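You operate a simulated robot arm through the tools that you are given. There is no shell and no other tool. Be economical: measure what you need, move in short steps, check, and stop when the job is done.

You run a simulated two-armed robot. Do the job below in one go: nothing can be reset, and whatever is moved stays where it is left.

## Task
Take the lid off the orange-banded jar and lay it down on the steel table.

It is judged by the outcome, as a careful person would: the job done as asked, and still so three seconds after it is handed in. It fails if anything else is knocked over, pushed out of place, dropped, spilled or broken. A push-on lid holds only when it is set on centred and level and pressed home; a screw cap is set on level and turned clockwise until tight.

## Robot
Two 6-joint arms with two-finger grippers on one trunk, on a base that drives. Base frame: it is fixed to the floor where the robot stands at the start and does not move with it; the origin is under the middle of the robot, x ahead of it, y to its left, z up. Readings come in m, degrees, newtons and seconds.
The left shoulder is at the start at [0.061, 0.144, 0.85], the right one opposite. With the tool pointing down near the work surface each hand reaches from about 0.3 to 0.72 m from the robot's upright axis, wherever it stands, measured 20 degrees to its own side. Payload 2.45 kg a hand.
The tool frame of a hand sits at the grasp point between the pads (the TCP): z along the fingers, y along the line on which they close. The tips reach 0.026 m beyond it. Largest opening 0.096 m; the body of the gripper starts 0.069 m behind the TCP.
Orientation is that of the tool frame in the base frame, as [roll, pitch, yaw] about the fixed x, y, z axes, in that order (R = Rz(yaw) Ry(pitch) Rx(roll)). With the fingers straight down and closing along the base's y, the tool's x points along the base's -x, its y along +y and its z along -z.

## Interface
- The arms move only by the tool jog_arm. It takes "left_targets", "right_targets" or both (then of equal length, played together; a hand with none holds still); each is a list that holds one entry, the list of rows, each a list of 7 numbers: the shift along the tool's x, y, z in units of 500 mm (1.0 is 500 mm), then the turn, a rotation vector about the tool's x, y, z in units of 180 degrees (1.0 is 180 degrees), then the opening, from 0 (shut) to 1 (fully open). In form: [[[dx, dy, dz, rx, ry, rz, grip], ...]]. A call has 1 to 12 rows; each row is the pose to reach, as a shift and turn from the pose commanded when the call began, along the tool's axes at that moment. A call with a number of a shift or a turn outside -1 to 1 is refused whole. Rows are played at 5 a second. More than 0.05 m and 8.6 degrees between two rows, or a gripper value outside its range, and nothing of the call is played. Where a pose cannot be reached the arm comes as near as it can. A force on the tool above 40 N (or 10 N above the force at the start of the call, whichever is more), or a blocked arm, ends the call early, and 0.2 s more pass. The fingers move at their own pace and stop on an object; they squeeze with about 21 N. The grip force told is the motor's: it shows also when the fingers shut on nothing. Time passes only in rows, and 0.2 s behind the last, so rows that repeat a pose let the fingers close. It gives the time, the measured TCP pose, the force on the tool (base axes), the opening and the grip force at its end, in the units of the frame above (readings bear some noise), with the torque about the TCP (base axes, N m) and any sound that the robot's microphone picked up, and new pictures: "pictures" is both (left out), scene, wrist or none (wrist: the cameras of the hands that moved).
- Cameras (640 x 400 px; columns grow to the right, rows downward): "scene" is now at [0.1444, -0.0154, 1.4484]; the picture's right is [-0.21, -0.98, 0.00], its down [-0.71, 0.15, -0.69] and it looks along [0.68, -0.14, -0.72] (base axes); focal length 289 px, centre (320, 200). "left" rides on the left gripper at [0.082, -0.003, -0.098] in its tool frame; the picture's right is [0.04, 1.00, 0.00], its down [-0.73, 0.03, -0.68] and it looks along [-0.68, 0.03, 0.73] (tool axes); focal length 256 px, centre (320, 200). "right" rides on the right gripper at [0.081, 0.003, -0.098] in its tool frame; the picture's right is [-0.04, 1.00, 0.00], its down [-0.73, -0.03, -0.68] and it looks along [-0.68, -0.03, 0.73] (tool axes); focal length 256 px, centre (320, 200). There is no depth. A picture from a camera that has moved, and an enlarged one, comes with that camera's place and axes in the base frame and with its lens. The place of the scene camera against the robot may be out by one fixed shift of up to 0.012 m in any direction.
- raise_lower(by): slides the trunk up (or, below 0, down) by that many m; the arms and the scene camera ride with it, the base frame stays. It gives what a move gives, with no picture.
- base_move(legs): drives the robot by 1 to 6 legs, each [ahead, turn to the left] in m and degrees, along the robot's own axes; the way and the turn of a leg run together, so that a leg with both is an arc; at most 1.5 m and 180 degrees a leg. The arms and the cameras ride along, it lands a little off, and it stops where it bumps. It gives what a move gives, and a new picture of the scene camera.
- turn_head(pan, tilt): turns the head with the scene camera to pan (to the left, within 86 degrees either way) and tilt (down, from -29 to 69), counted from straight ahead of the robot. It gives what a move gives, and a new picture of the scene camera.
- enlarge(camera, box): a new picture of the part [left, top, right, bottom] of that camera's present view, enlarged. It takes no simulated time.
- finish_job(): hands the job in; it is judged then, once.

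Work in short steps. Places have to be worked out from the pictures, the camera data and where the tool is seen: move nearer, look again, correct. Check each grasp and each placing, and mend what went wrong. You have 120 turns and 260 pictures in all, those below and enlarged ones among them. Open the grippers and draw the arms clear of the work before you hand the job in, unless the task says otherwise; then end with one line.

The tools are called after "Emit:" as name(argument=value, ...) on one line, values as JSON. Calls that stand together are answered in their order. jog_arm: Moves the arms, as the interface text tells. Its arguments: {"type":"object","properties":{"left_targets":{"type":"array","items":{"type":"array","items":{"type":"array","items":{"type":"number"}}}},"right_targets":{"type":"array","items":{"type":"array","items":{"type":"array","items":{"type":"number"}}}},"pictures":{"type":"string","enum":["both","scene","wrist","none"]}},"required":[]} The other tools are called the same way: raise_lower (by) slides the trunk up or down; base_move (legs) drives the base; turn_head (pan, tilt) turns the head that bears the scene camera; enlarge (camera, box) takes an enlarged picture of a part of a camera's view; finish_job () hands the job in.

At the start:

```text
time: 0.0
left_eef_pos: [0.4514, 0.1548, 1.0922]
left_tool_rot: [180.0, 0.0, -179.8]
left_ft_force: [0.5, 0.5, -0.6]
left_torque: [0.0, 0.02, -0.01]
left_finger_gap: 0.0962
left_gripper_force: 0.0
right_eef_pos: [0.4659, -0.2823, 1.0608]
right_tool_rot: [179.9, 0.0, -179.7]
right_ft_force: [-0.1, 0.3, -0.7]
right_torque: [0.0, 0.0, 0.0]
right_finger_gap: 0.0961
right_gripper_force: 0.1
trunk travel left (down, up): [-0.475, 0.115]
robot x, y, heading: [-0.0022, 0.0023, 0.1]
head pan, tilt: [-11.9, 46.3]
```

scene: 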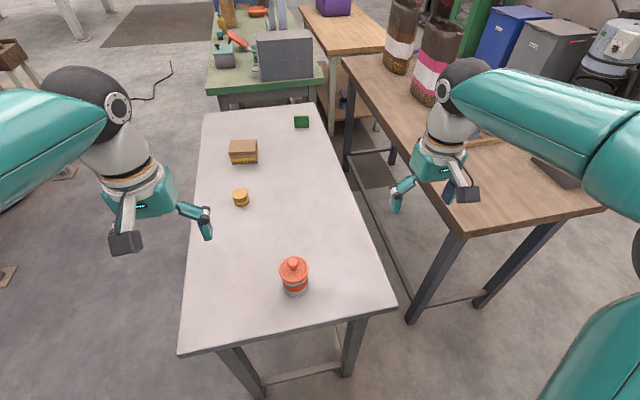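
right: 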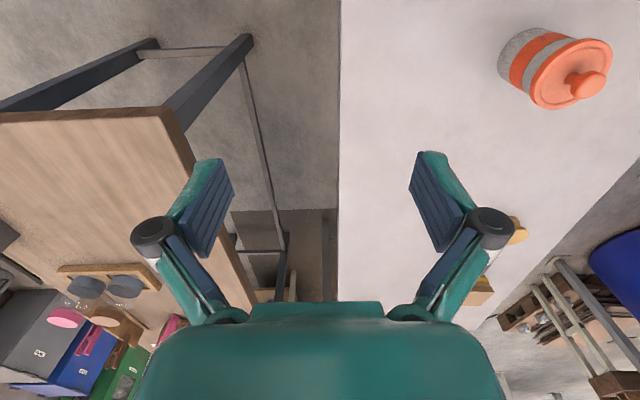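
left: 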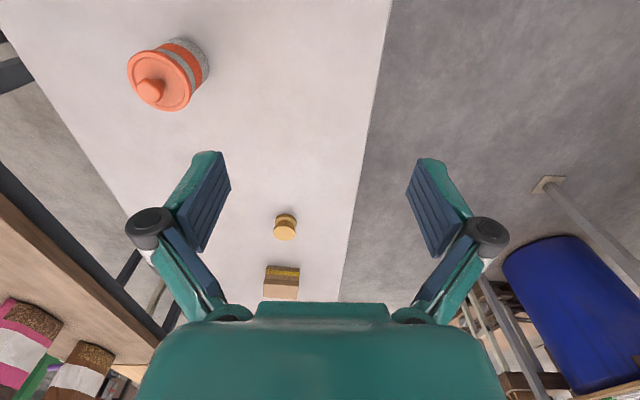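

The knob triangulates from both wrist views to about (0.478, -0.027, 0.907). I'll look closer at the jar.

Emit:
enlarge(camera="scene", box=[240, 230, 350, 310])

Emit:
enlarge(camera="left", box=[100, 20, 240, 120])

Emit:
enlarge(camera="right", box=[480, 10, 630, 120])

```text
5.00 times, centred on (295, 270) of scene
camera zoom: at [0.1444, -0.0154, 1.4484], right [-0.21, -0.98, 0.0], down [-0.71, 0.15, -0.69], along [0.68, -0.14, -0.72], focal length 1443 px, centre (445, -150)
```

zoom: 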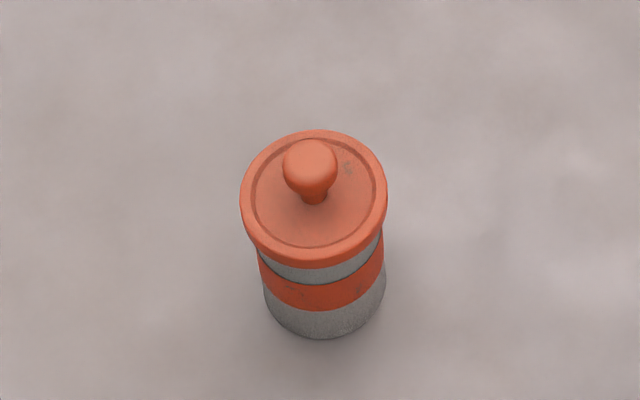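

```text
4.00 times, centred on (170, 70) of left
camera zoom: at [0.3704, 0.1522, 1.1907], right [-0.05, 1.0, 0.0], down [0.73, 0.03, 0.68], along [0.68, 0.03, -0.73], focal length 1024 px, centre (920, 720)
```

zoom: 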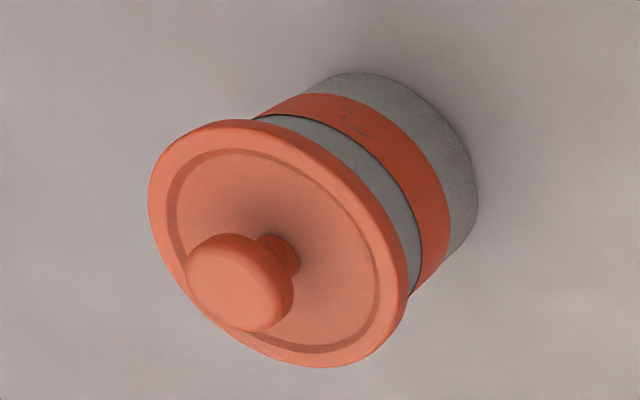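

```text
3.64 times, centred on (555, 65) of right
camera zoom: at [0.3847, -0.2798, 1.1577], right [0.04, 1.0, 0.0], down [0.73, -0.03, 0.68], along [0.68, -0.02, -0.73], focal length 931 px, centre (-534, 691)
```

zoom: 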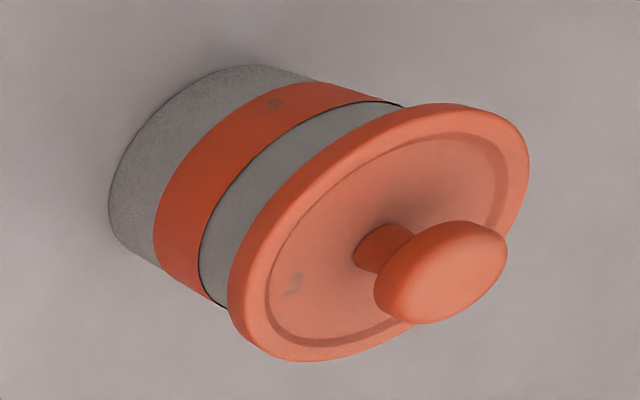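

Jar knob head centre is at about (0.481, -0.028, 0.907), roughly 28 mm across; the lid is a plain knobbed push-on. I move the right hand above it (z 1.00) while the left moves aside.

Emit:
jog_arm(right_targets=[[[-0.005, 0.085, 0.02, 0, 0, 0, 1], [-0.01, 0.17, 0.04, 0, 0, 0, 1], [-0.015, 0.255, 0.06, 0, 0, 0, 1], [-0.02, 0.34, 0.08, 0, 0, 0, 1], [-0.025, 0.425, 0.1, 0, 0, 0, 1], [-0.03, 0.508, 0.12, 0, 0, 0, 1], [-0.03, 0.508, 0.12, 0, 0, 0, 1]]], left_targets=[[[0, 0.05, 0, 0, 0, 0, 1], [0, 0.1, 0, 0, 0, 0, 1], [0, 0.15, 0, 0, 0, 0, 1], [0, 0.2, 0, 0, 0, 0, 1], [0, 0.25, 0, 0, 0, 0, 1], [0, 0.25, 0, 0, 0, 0, 1], [0, 0.25, 0, 0, 0, 0, 1]]])

```text
time: 1.6
left_eef_pos: [0.4496, 0.2808, 1.0936]
left_tool_rot: [180.0, 0.1, -179.7]
left_ft_force: [0.2, 0.5, 0.5]
left_torque: [0.01, 0.03, -0.04]
left_finger_gap: 0.096
left_gripper_force: 0.0
right_eef_pos: [0.4805, -0.0275, 1.0026]
right_tool_rot: [-180.0, 0.1, -179.8]
right_ft_force: [0.3, -0.1, 0.3]
right_torque: [-0.01, 0.0, -0.02]
right_finger_gap: 0.0959
right_gripper_force: 0.1
trunk travel left (down, up): [-0.475, 0.115]
robot x, y, heading: [0.0033, 0.0029, -0.1]
head pan, tilt: [-11.9, 46.3]
camera scene: at [0.1443, -0.0157, 1.4484], right [-0.21, -0.98, 0.0], down [-0.71, 0.15, -0.69], along [0.68, -0.14, -0.72], focal length 289 px, centre (320, 200)
camera right: at [0.3986, -0.0242, 1.0994], right [0.04, 1.0, 0.0], down [0.73, -0.03, 0.68], along [0.68, -0.02, -0.73], focal length 256 px, centre (320, 200)
camera left: at [0.3685, 0.2775, 1.1925], right [-0.04, 1.0, 0.0], down [0.73, 0.03, 0.68], along [0.68, 0.03, -0.73], focal length 256 px, centre (320, 200)
```

scene: 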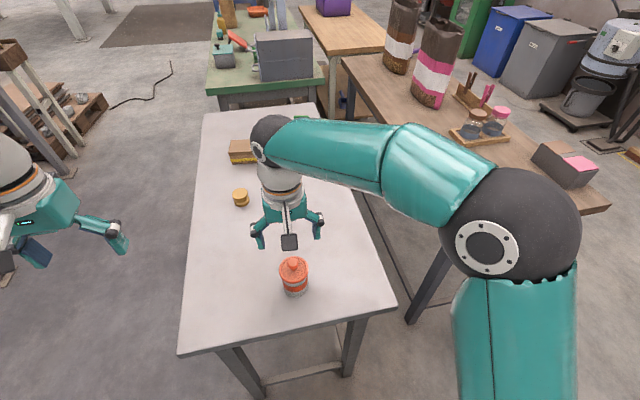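
right: 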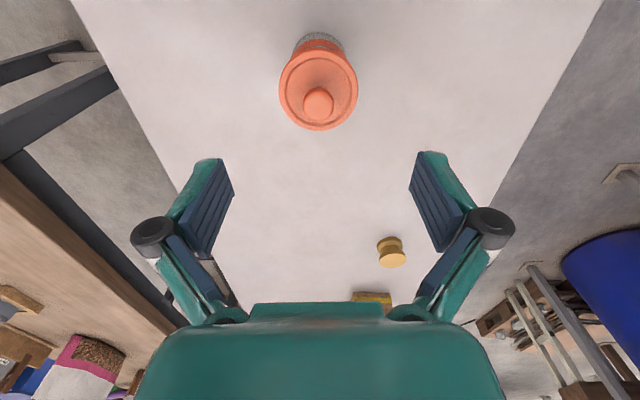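
left: 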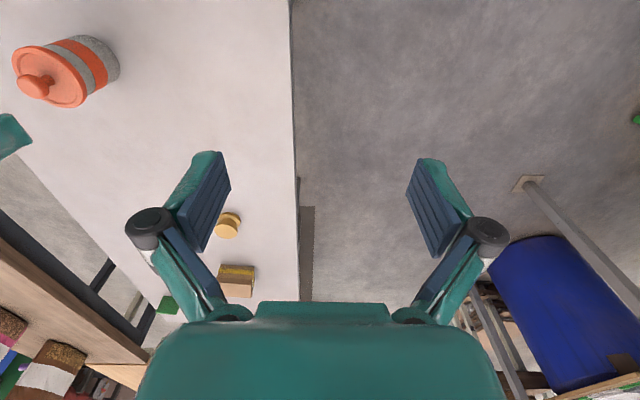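

Knob confirmed directly under the hand (0.479, -0.028); lid top about 0.875. Descend to TCP z 0.912, fingers straddling the knob.

Emit:
jog_arm(right_targets=[[[0.002, 0, 0.06, 0, 0, 0, 1], [0.003, 0, 0.12, 0, 0, 0, 0.8], [0.003, 0, 0.16, 0, 0, 0, 0.6], [0.003, 0, 0.181, 0, 0, 0, 0.5], [0.003, 0, 0.181, 0, 0, 0, 0.5]]], pictures="both")

```text
time: 2.8
left_eef_pos: [0.4496, 0.2806, 1.0939]
left_tool_rot: [-179.9, 0.0, -179.7]
left_ft_force: [-0.2, -0.3, 0.4]
left_torque: [0.02, -0.02, 0.01]
left_finger_gap: 0.0963
left_gripper_force: 0.0
right_eef_pos: [0.4798, -0.0262, 0.9121]
right_tool_rot: [-180.0, -0.1, -179.7]
right_ft_force: [-0.9, -0.3, -0.1]
right_torque: [0.04, 0.04, 0.02]
right_finger_gap: 0.0474
right_gripper_force: 0.0
trunk travel left (down, up): [-0.475, 0.115]
robot x, y, heading: [-0.0005, 0.0048, -0.1]
head pan, tilt: [-11.9, 46.3]
camera scene: at [0.1444, -0.0154, 1.4484], right [-0.21, -0.98, 0.0], down [-0.71, 0.15, -0.69], along [0.68, -0.14, -0.72], focal length 289 px, centre (320, 200)
camera right: at [0.3971, -0.0249, 1.0094], right [0.04, 1.0, 0.0], down [0.73, -0.03, 0.68], along [0.68, -0.02, -0.73], focal length 256 px, centre (320, 200)
```

scene: 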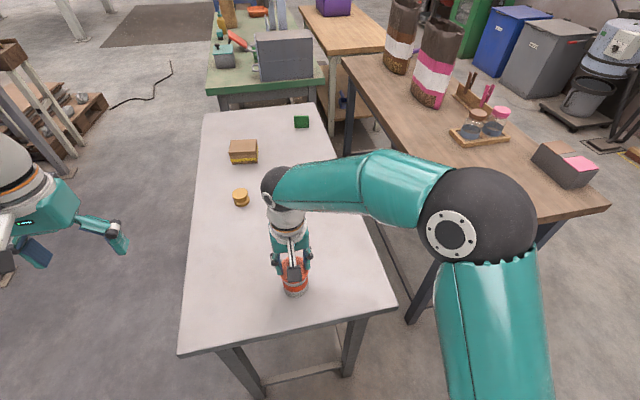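
right: 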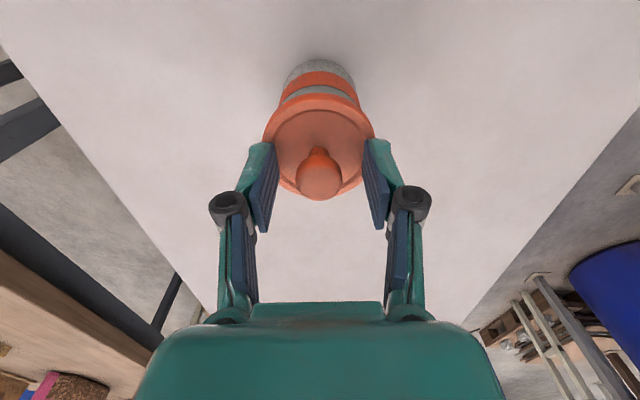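

Knob is between the pads, perhaps slightly low relative to the TCP; I lower 4 mm and close.

Emit:
jog_arm(right_targets=[[[0.004, 0, 0.008, 0, 0, 0, 0.5], [0.004, 0, 0.008, 0, 0, 0, 0], [0.004, 0, 0.008, 0, 0, 0, 0], [0.004, 0, 0.008, 0, 0, 0, 0], [0.004, 0, 0.008, 0, 0, 0, 0]]], pictures="wrist")

```text
time: 4.0
left_eef_pos: [0.4468, 0.2801, 1.0945]
left_tool_rot: [179.9, 0.0, -179.7]
left_ft_force: [-0.4, 0.4, -0.7]
left_torque: [0.01, 0.02, -0.02]
left_finger_gap: 0.0964
left_gripper_force: 0.0
right_eef_pos: [0.4783, -0.0285, 0.9118]
right_tool_rot: [179.8, 0.4, -179.7]
right_ft_force: [3.2, -5.9, 37.4]
right_torque: [-0.16, -0.08, 0.07]
right_finger_gap: 0.0213
right_gripper_force: 21.1
trunk travel left (down, up): [-0.475, 0.115]
robot x, y, heading: [0.0015, 0.0007, -0.0]
head pan, tilt: [-11.9, 46.3]
camera right: at [0.3946, -0.0254, 1.0082], right [0.04, 1.0, 0.0], down [0.73, -0.03, 0.68], along [0.68, -0.02, -0.73], focal length 256 px, centre (320, 200)
```

right: 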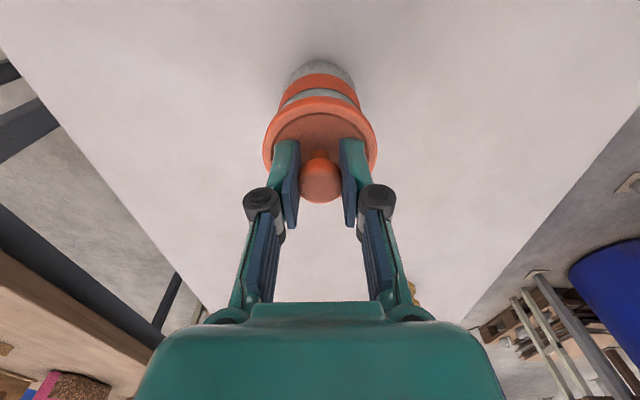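

The knob is gripped (gap 21 mm, 21 N), with tips pressing the lid plate (37 N up). I ease up in small steps and watch the force.

Emit:
jog_arm(right_targets=[[[0, 0, -0.008, 0, 0, 0, 0], [0, 0, -0.012, 0, 0, 0, 0], [0, 0, -0.016, 0, 0, 0, 0], [0, 0, -0.016, 0, 0, 0, 0]]], pictures="wrist")

```text
time: 5.0
left_eef_pos: [0.4482, 0.2803, 1.0922]
left_tool_rot: [180.0, -0.1, -179.7]
left_ft_force: [0.9, 0.3, 0.4]
left_torque: [0.01, -0.02, 0.0]
left_finger_gap: 0.096
left_gripper_force: 0.1
right_eef_pos: [0.476, -0.0299, 0.9155]
right_tool_rot: [-179.9, -0.2, -179.7]
right_ft_force: [-0.8, -0.8, 0.2]
right_torque: [0.02, 0.03, 0.01]
right_finger_gap: 0.0213
right_gripper_force: 21.1
trunk travel left (down, up): [-0.475, 0.115]
robot x, y, heading: [0.0026, -0.0022, 0.1]
head pan, tilt: [-11.9, 46.3]
heard: snap
camera right: at [0.3944, -0.0257, 1.012], right [0.03, 1.0, 0.0], down [0.74, -0.03, 0.68], along [0.68, -0.02, -0.74], focal length 256 px, centre (320, 200)
```

right: 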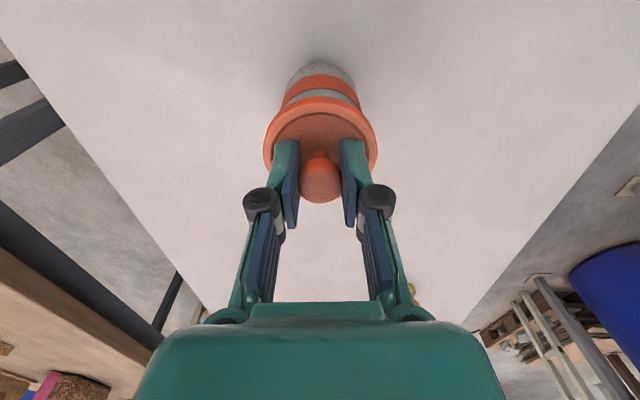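

A snap was heard and the force fell to about zero, so the lid likely came free. I raise slowly and check the jar stays.

Emit:
jog_arm(right_targets=[[[0, 0, -0.01, 0, 0, 0, 0], [0, 0, -0.02, 0, 0, 0, 0], [0, 0, -0.03, 0, 0, 0, 0], [0, 0, -0.03, 0, 0, 0, 0]]], pictures="wrist")

Emit:
enlarge(camera="scene", box=[240, 230, 350, 310])

Emit:
enlarge(camera="right", box=[240, 40, 400, 140])

```text
time: 6.0
left_eef_pos: [0.4496, 0.2812, 1.0935]
left_tool_rot: [180.0, 0.0, -179.7]
left_ft_force: [-1.0, 0.0, -0.2]
left_torque: [0.04, 0.0, -0.01]
left_finger_gap: 0.0959
left_gripper_force: 0.0
right_eef_pos: [0.4764, -0.0279, 0.9318]
right_tool_rot: [180.0, 0.1, -179.6]
right_ft_force: [0.8, 0.0, -0.4]
right_torque: [0.03, 0.01, -0.01]
right_finger_gap: 0.0212
right_gripper_force: 21.2
trunk travel left (down, up): [-0.475, 0.115]
robot x, y, heading: [-0.0008, 0.0032, -0.2]
head pan, tilt: [-11.9, 46.3]
camera right: at [0.3945, -0.0254, 1.0283], right [0.04, 1.0, 0.0], down [0.73, -0.03, 0.68], along [0.68, -0.02, -0.73], focal length 256 px, centre (320, 200)
```

right: 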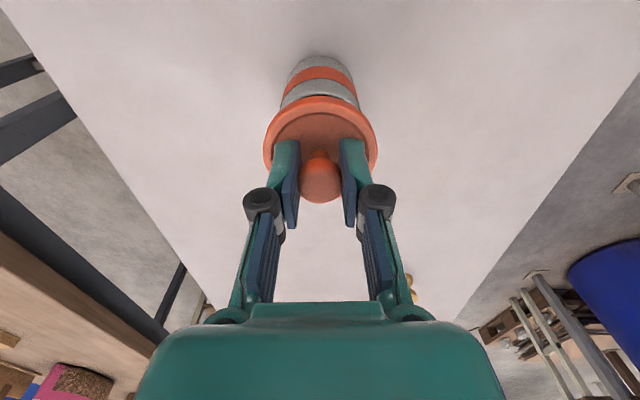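

```text
5.00 times, centred on (295, 270) of scene
camera zoom: at [0.1446, -0.0153, 1.4483], right [-0.21, -0.98, 0.0], down [-0.71, 0.15, -0.69], along [0.68, -0.14, -0.72], focal length 1443 px, centre (445, -150)
```

zoom: 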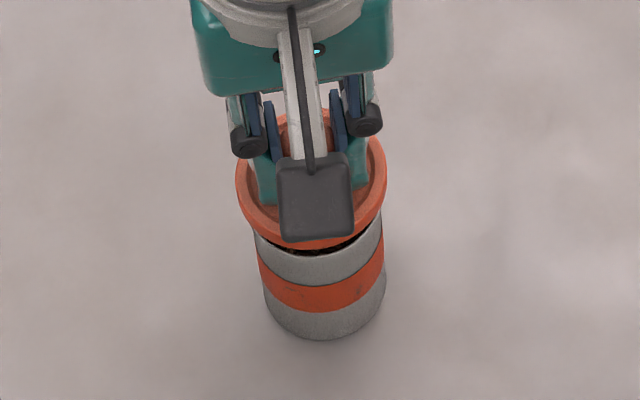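

```text
4.00 times, centred on (320, 90) of right
camera zoom: at [0.3945, -0.0254, 1.0283], right [0.04, 1.0, 0.0], down [0.73, -0.03, 0.68], along [0.68, -0.02, -0.73], focal length 1024 px, centre (320, 640)
```

zoom: 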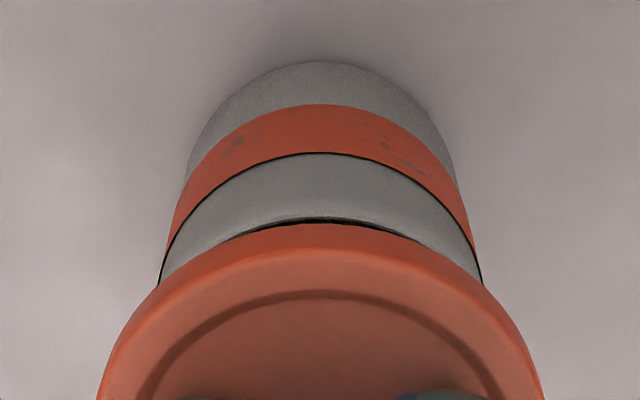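

The lid is clear and the jar has not moved. I lift to about z 0.99, then carry it right over the free table area near (0.50, -0.155).

Emit:
jog_arm(right_targets=[[[0, 0, -0.04, 0, 0, 0, 0], [0, 0, -0.08, 0, 0, 0, 0], [0, 0, -0.12, 0, 0, 0, 0], [-0.012, -0.06, -0.12, 0, 0, 0, 0], [-0.024, -0.12, -0.12, 0, 0, 0, 0], [-0.036, -0.18, -0.12, 0, 0, 0, 0], [-0.048, -0.254, -0.12, 0, 0, 0, 0], [-0.048, -0.254, -0.12, 0, 0, 0, 0]]])

Emit:
enlarge(camera="scene", box=[240, 190, 400, 290])

```text
time: 7.8
left_eef_pos: [0.449, 0.2815, 1.0935]
left_tool_rot: [-180.0, -0.1, -179.7]
left_ft_force: [0.0, 1.0, 0.7]
left_torque: [-0.02, -0.02, 0.0]
left_finger_gap: 0.0958
left_gripper_force: 0.1
right_eef_pos: [0.5039, -0.1558, 0.9896]
right_tool_rot: [180.0, 0.1, -179.6]
right_ft_force: [-0.2, 0.3, -0.1]
right_torque: [0.01, 0.04, -0.01]
right_finger_gap: 0.0211
right_gripper_force: 21.4
trunk travel left (down, up): [-0.475, 0.115]
robot x, y, heading: [-0.0025, 0.0003, -0.1]
head pan, tilt: [-11.9, 46.3]
camera scene: at [0.1445, -0.0151, 1.4484], right [-0.21, -0.98, 0.0], down [-0.71, 0.15, -0.69], along [0.68, -0.14, -0.72], focal length 289 px, centre (320, 200)
camera right: at [0.4216, -0.153, 1.0864], right [0.04, 1.0, 0.0], down [0.73, -0.03, 0.68], along [0.68, -0.02, -0.73], focal length 256 px, centre (320, 200)
```

scene: 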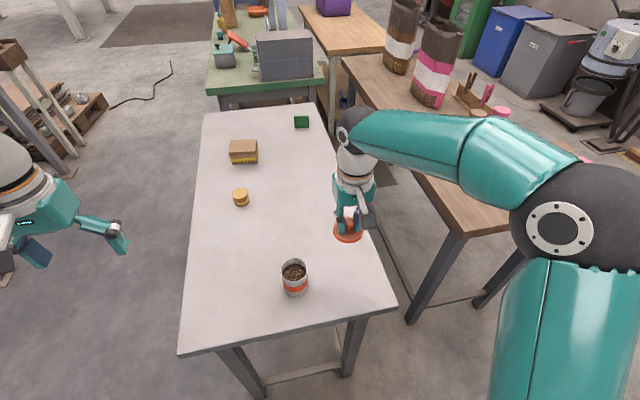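
right: 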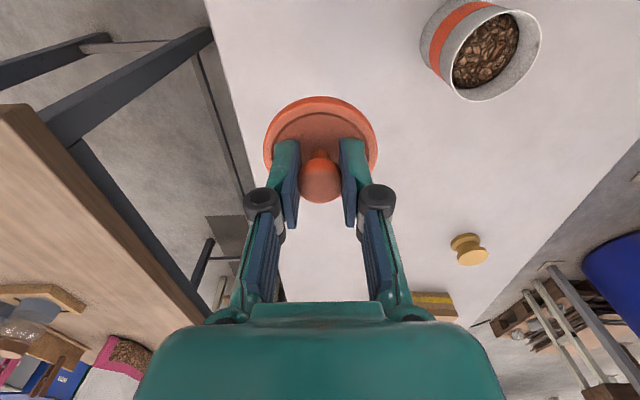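

```text
4.00 times, centred on (320, 240) of scene
camera zoom: at [0.1445, -0.0151, 1.4484], right [-0.21, -0.98, 0.0], down [-0.71, 0.15, -0.69], along [0.68, -0.14, -0.72], focal length 1154 px, centre (320, 40)
```

zoom: 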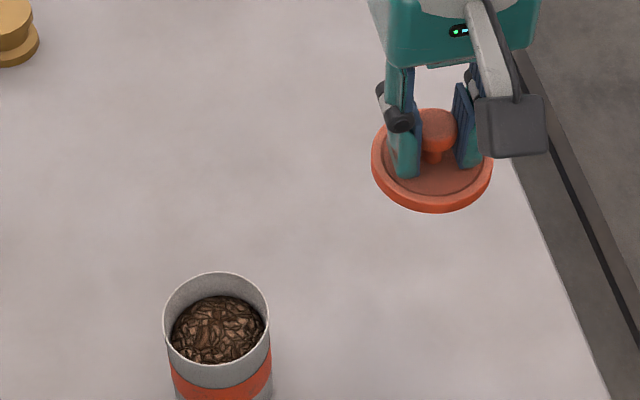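

Jar is still upright, full and in place; the table edge is about y = -0.255, so 6 cm of margin for the lid. Lower to z 0.885 first.

Emit:
jog_arm(right_targets=[[[0, 0, 0.06, 0, 0, 0, 0], [0, 0, 0.12, 0, 0, 0, 0], [0, 0, 0.17, 0, 0, 0, 0], [0, 0, 0.21, 0, 0, 0, 0], [0, 0, 0.21, 0, 0, 0, 0]]], pictures="scene")

Emit:
enlarge(camera="scene", box=[270, 190, 430, 290])

```text
time: 9.0
left_eef_pos: [0.4485, 0.2813, 1.0939]
left_tool_rot: [180.0, 0.1, -179.7]
left_ft_force: [0.0, -0.7, 0.5]
left_torque: [0.0, 0.01, 0.02]
left_finger_gap: 0.0959
left_gripper_force: 0.1
right_eef_pos: [0.5041, -0.1548, 0.8821]
right_tool_rot: [180.0, 0.0, -179.8]
right_ft_force: [0.3, -0.6, -0.9]
right_torque: [0.01, 0.0, 0.01]
right_finger_gap: 0.0213
right_gripper_force: 21.3
trunk travel left (down, up): [-0.475, 0.115]
robot x, y, heading: [0.0033, -0.0044, -0.1]
head pan, tilt: [-11.9, 46.3]
camera scene: at [0.1445, -0.0154, 1.4484], right [-0.21, -0.98, 0.0], down [-0.71, 0.15, -0.69], along [0.68, -0.14, -0.72], focal length 289 px, centre (320, 200)
```

scene: 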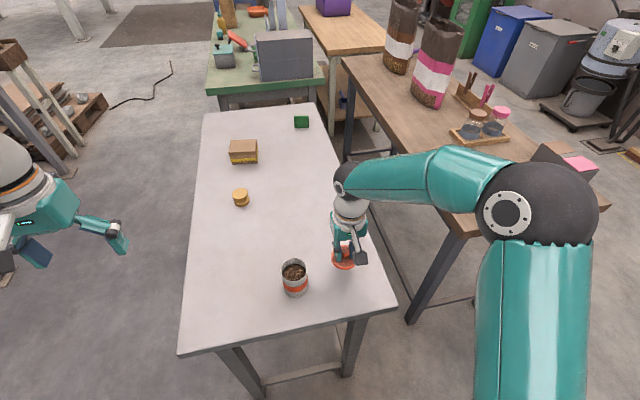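

```text
4.00 times, centred on (350, 240) of scene
camera zoom: at [0.1445, -0.0154, 1.4484], right [-0.21, -0.98, 0.0], down [-0.71, 0.15, -0.69], along [0.68, -0.14, -0.72], focal length 1154 px, centre (200, 40)
```

zoom: 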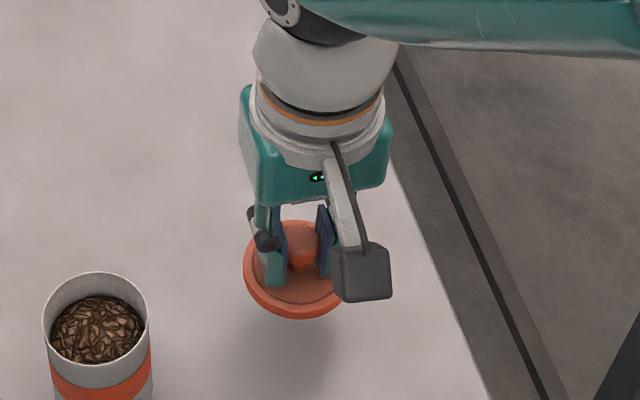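

The lid is still clear of the table, showing a shadow gap. I creep down in 2–3 mm steps until contact force appears.

Emit:
jog_arm(right_targets=[[[0, 0, 0.008, 0, 0, 0, 0], [0, 0, 0.016, 0, 0, 0, 0], [0, 0, 0.024, 0, 0, 0, 0], [0, 0, 0.03, 0, 0, 0, 0], [0, 0, 0.036, 0, 0, 0, 0], [0, 0, 0.04, 0, 0, 0, 0]]], pictures="none")

Emit:
enlarge(camera="scene", box=[270, 210, 430, 310])

```text
time: 10.4
left_eef_pos: [0.4491, 0.2798, 1.0943]
left_tool_rot: [179.9, 0.0, -179.6]
left_ft_force: [-0.4, 0.2, -0.2]
left_torque: [0.0, -0.01, 0.0]
left_finger_gap: 0.0959
left_gripper_force: 0.1
right_eef_pos: [0.501, -0.1566, 0.8631]
right_tool_rot: [-179.9, -0.1, -179.8]
right_ft_force: [0.2, -1.1, 0.6]
right_torque: [-0.01, -0.01, 0.01]
right_finger_gap: 0.021
right_gripper_force: 21.2
trunk travel left (down, up): [-0.475, 0.115]
robot x, y, heading: [0.0048, 0.003, 0.1]
head pan, tilt: [-11.9, 46.3]
```

```text
4.00 times, centred on (350, 260) of scene
camera zoom: at [0.1445, -0.0154, 1.4484], right [-0.21, -0.98, 0.0], down [-0.71, 0.15, -0.69], along [0.68, -0.14, -0.72], focal length 1154 px, centre (200, -40)
```

zoom: 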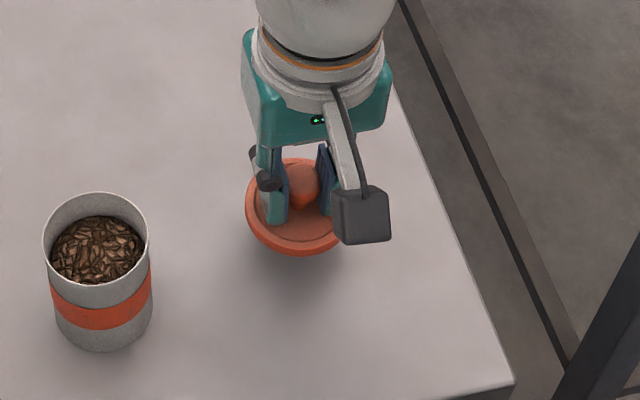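

No contact yet; a shadow gap remains. Continue creeping down.

Emit:
jog_arm(right_targets=[[[0, 0, 0.006, 0, 0, 0, 0], [0, 0, 0.012, 0, 0, 0, 0], [0, 0, 0.018, 0, 0, 0, 0], [0, 0, 0.024, 0, 0, 0, 0], [0, 0, 0.03, 0, 0, 0, 0]]], pictures="none")

Emit:
enlarge(camera="scene", box=[270, 210, 430, 310])

```text
time: 11.6
left_eef_pos: [0.45, 0.2806, 1.0934]
left_tool_rot: [-180.0, 0.1, -179.8]
left_ft_force: [-0.1, 0.3, -0.4]
left_torque: [-0.01, 0.0, 0.02]
left_finger_gap: 0.0963
left_gripper_force: 0.1
right_eef_pos: [0.5001, -0.1539, 0.8488]
right_tool_rot: [-180.0, -0.2, -179.7]
right_ft_force: [0.4, 0.5, -1.0]
right_torque: [0.0, 0.0, -0.01]
right_finger_gap: 0.0211
right_gripper_force: 20.7
trunk travel left (down, up): [-0.475, 0.115]
robot x, y, heading: [-0.0006, -0.0001, -0.0]
head pan, tilt: [-11.9, 46.3]
```

```text
4.00 times, centred on (350, 260) of scene
camera zoom: at [0.1446, -0.0154, 1.4484], right [-0.21, -0.98, 0.0], down [-0.71, 0.15, -0.69], along [0.68, -0.14, -0.72], focal length 1154 px, centre (200, -40)
```

zoom: 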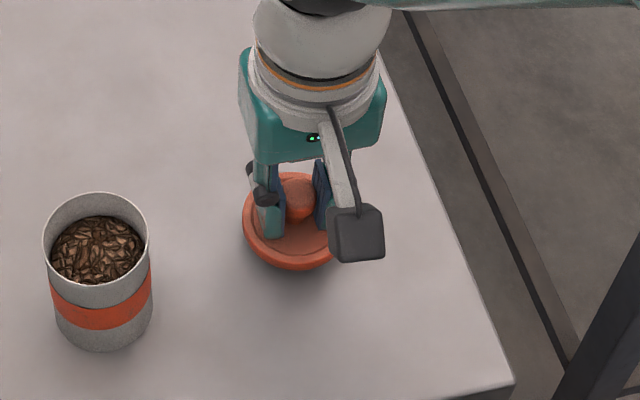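

Still no contact; continue with the same small steps.

Emit:
jog_arm(right_targets=[[[0, 0, 0.005, 0, 0, 0, 0], [0, 0, 0.01, 0, 0, 0, 0], [0, 0, 0.015, 0, 0, 0, 0], [0, 0, 0.02, 0, 0, 0, 0]]], pictures="none")

Emit:
enlarge(camera="scene", box=[310, 225, 390, 275])

```text
time: 12.6
left_eef_pos: [0.4488, 0.2797, 1.0935]
left_tool_rot: [-179.9, 0.0, -179.7]
left_ft_force: [-0.1, 0.3, 0.7]
left_torque: [0.01, -0.02, 0.03]
left_finger_gap: 0.0961
left_gripper_force: 0.1
right_eef_pos: [0.5002, -0.1556, 0.8411]
right_tool_rot: [180.0, 0.0, -179.7]
right_ft_force: [-0.3, -0.7, 0.5]
right_torque: [-0.01, 0.0, 0.0]
right_finger_gap: 0.021
right_gripper_force: 21.2
trunk travel left (down, up): [-0.475, 0.115]
robot x, y, heading: [-0.002, -0.0017, -0.0]
head pan, tilt: [-11.9, 46.3]
```

```text
8.00 times, centred on (350, 250) of scene
camera zoom: at [0.1446, -0.0154, 1.4484], right [-0.21, -0.98, 0.0], down [-0.71, 0.15, -0.69], along [0.68, -0.14, -0.72], focal length 2309 px, centre (80, -200)
```

zoom: 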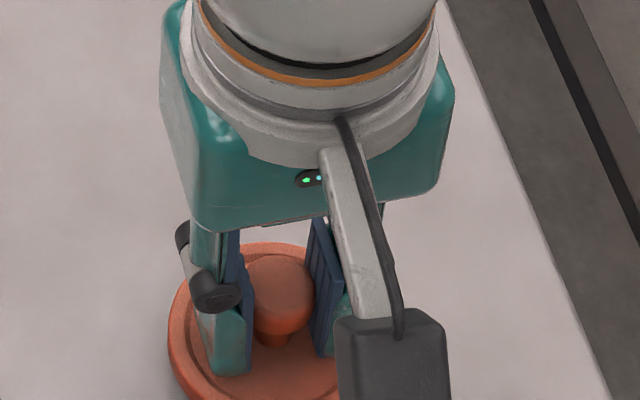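

Still free at z 0.841. Continue.

Emit:
jog_arm(right_targets=[[[0, 0, 0.005, 0, 0, 0, 0], [0, 0, 0.01, 0, 0, 0, 0], [0, 0, 0.015, 0, 0, 0, 0], [0, 0, 0.02, 0, 0, 0, 0]]], pictures="none")

Emit:
enlarge(camera="right", box=[200, 60, 440, 210])

```text
time: 13.6
left_eef_pos: [0.4473, 0.2812, 1.0946]
left_tool_rot: [179.9, 0.1, -179.7]
left_ft_force: [0.3, 0.6, -1.0]
left_torque: [0.02, 0.03, 0.01]
left_finger_gap: 0.0959
left_gripper_force: 0.0
right_eef_pos: [0.5035, -0.1566, 0.834]
right_tool_rot: [180.0, 0.6, -179.8]
right_ft_force: [-6.1, -1.8, 18.4]
right_torque: [0.0, 0.35, -0.06]
right_finger_gap: 0.0208
right_gripper_force: 20.6
trunk travel left (down, up): [-0.475, 0.115]
robot x, y, heading: [0.0011, 0.0011, 0.2]
head pan, tilt: [-11.9, 46.3]
stopped in row 4 (right hand): the force on the tool passed its limit at 42 N (the readings are from after the stop); the commanded pose is now the measured one
```

```text
2.67 times, centred on (320, 135) of right
camera zoom: at [0.4198, -0.1529, 0.9315], right [0.04, 1.0, 0.0], down [0.73, -0.03, 0.69], along [0.69, -0.03, -0.73], focal length 683 px, centre (320, 373)
```

zoom: 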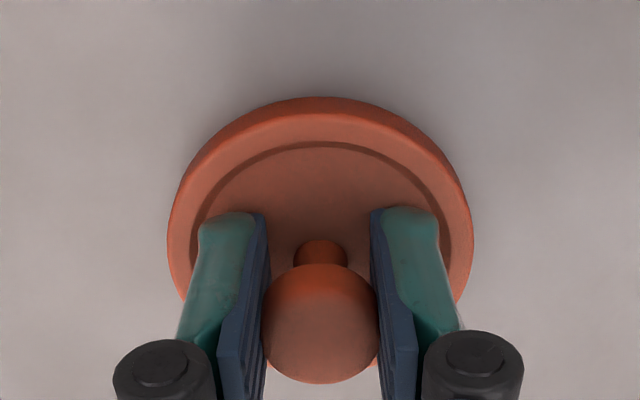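

The lid now touches the table (18 N up at z 0.834). I ease up 1 mm to unload, then open moderately.

Emit:
jog_arm(right_targets=[[[0, 0, -0.002, 0, 0, 0, 0], [0, 0, -0.002, 0, 0, 0, 0.3], [0, 0, -0.002, 0, 0, 0, 0.5], [0, 0, -0.002, 0, 0, 0, 0.6], [0, 0, -0.002, 0, 0, 0, 0.6]]], pictures="wrist")

```text
time: 14.8
left_eef_pos: [0.4488, 0.2799, 1.0943]
left_tool_rot: [180.0, -0.1, -179.7]
left_ft_force: [-0.4, 0.0, -0.2]
left_torque: [0.05, 0.03, 0.01]
left_finger_gap: 0.0957
left_gripper_force: 0.1
right_eef_pos: [0.5038, -0.1557, 0.835]
right_tool_rot: [180.0, 0.5, -179.8]
right_ft_force: [0.4, -0.6, -0.5]
right_torque: [0.02, 0.0, 0.02]
right_finger_gap: 0.0574
right_gripper_force: 0.0
trunk travel left (down, up): [-0.475, 0.115]
robot x, y, heading: [0.0016, 0.0007, 0.1]
head pan, tilt: [-11.9, 46.3]
camera right: at [0.4207, -0.1535, 0.9303], right [0.04, 1.0, 0.0], down [0.73, -0.03, 0.68], along [0.68, -0.02, -0.73], focal length 256 px, centre (320, 200)
```

right: 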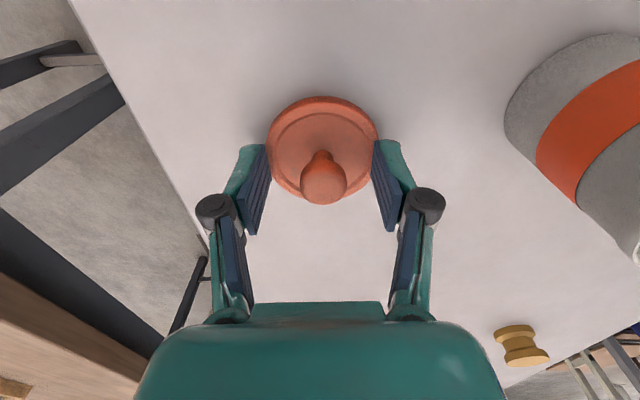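

The lid is released and flat on the table. I raise straight up, then move to the right, clear of the work.

Emit:
jog_arm(right_targets=[[[0, 0, -0.06, 0, 0, 0, 0.6], [0, 0, -0.14, 0, 0, 0, 0.8], [0, 0, -0.22, 0, 0, 0, 1], [0, 0, -0.3, 0, 0, 0, 1], [0, 0, -0.38, 0, 0, 0, 1], [0, -0.08, -0.42, 0, 0, 0, 1], [0, -0.16, -0.44, 0, 0, 0, 1], [0, -0.24, -0.44, 0, 0, 0, 1], [0, -0.24, -0.44, 0, 0, 0, 1]]], pictures="both")

Emit:
enlarge(camera="scene", box=[250, 220, 410, 320])

```text
time: 16.8
left_eef_pos: [0.449, 0.281, 1.094]
left_tool_rot: [179.9, 0.0, -179.7]
left_ft_force: [0.3, -0.4, 0.3]
left_torque: [0.02, -0.02, 0.01]
left_finger_gap: 0.0961
left_gripper_force: 0.0
right_eef_pos: [0.5032, -0.275, 1.0544]
right_tool_rot: [-179.9, 0.6, -179.9]
right_ft_force: [-0.3, -0.1, -0.1]
right_torque: [0.0, 0.03, -0.02]
right_finger_gap: 0.0963
right_gripper_force: 0.0
trunk travel left (down, up): [-0.475, 0.115]
robot x, y, heading: [-0.0001, 0.001, -0.2]
head pan, tilt: [-11.9, 46.3]
camera scene: at [0.1445, -0.015, 1.4484], right [-0.21, -0.98, 0.0], down [-0.71, 0.15, -0.69], along [0.68, -0.14, -0.72], focal length 289 px, centre (320, 200)
camera right: at [0.4204, -0.2711, 1.1519], right [0.04, 1.0, 0.0], down [0.73, -0.03, 0.68], along [0.68, -0.02, -0.73], focal length 256 px, centre (320, 200)
```

scene: 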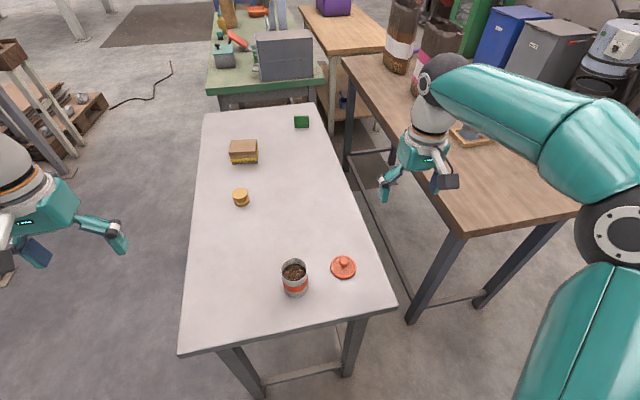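
right: 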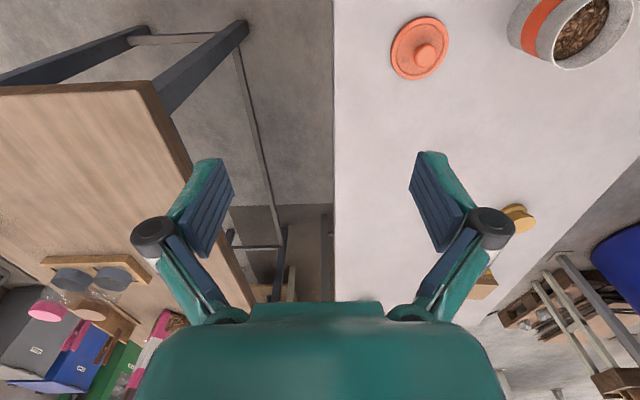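

```text
4.00 times, centred on (330, 270) of scene
camera zoom: at [0.1445, -0.015, 1.4484], right [-0.21, -0.98, 0.0], down [-0.71, 0.15, -0.69], along [0.68, -0.14, -0.72], focal length 1154 px, centre (280, -80)
```

zoom: 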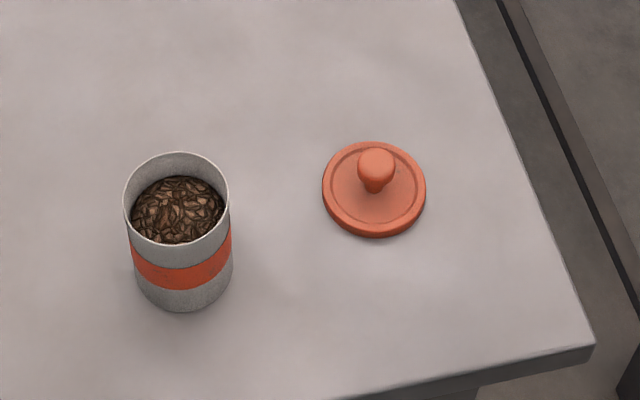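

The lid lies flat on the steel table, the jar stands undisturbed with its contents, and both hands are open and clear. I hand in.

Emit:
finish_job()

```text
The job is handed in.
```

The orange-banded jar's lid is off and lying flat, knob up, on the steel table beside the jar; the jar is upright with nothing spilled, and nothing else was moved.
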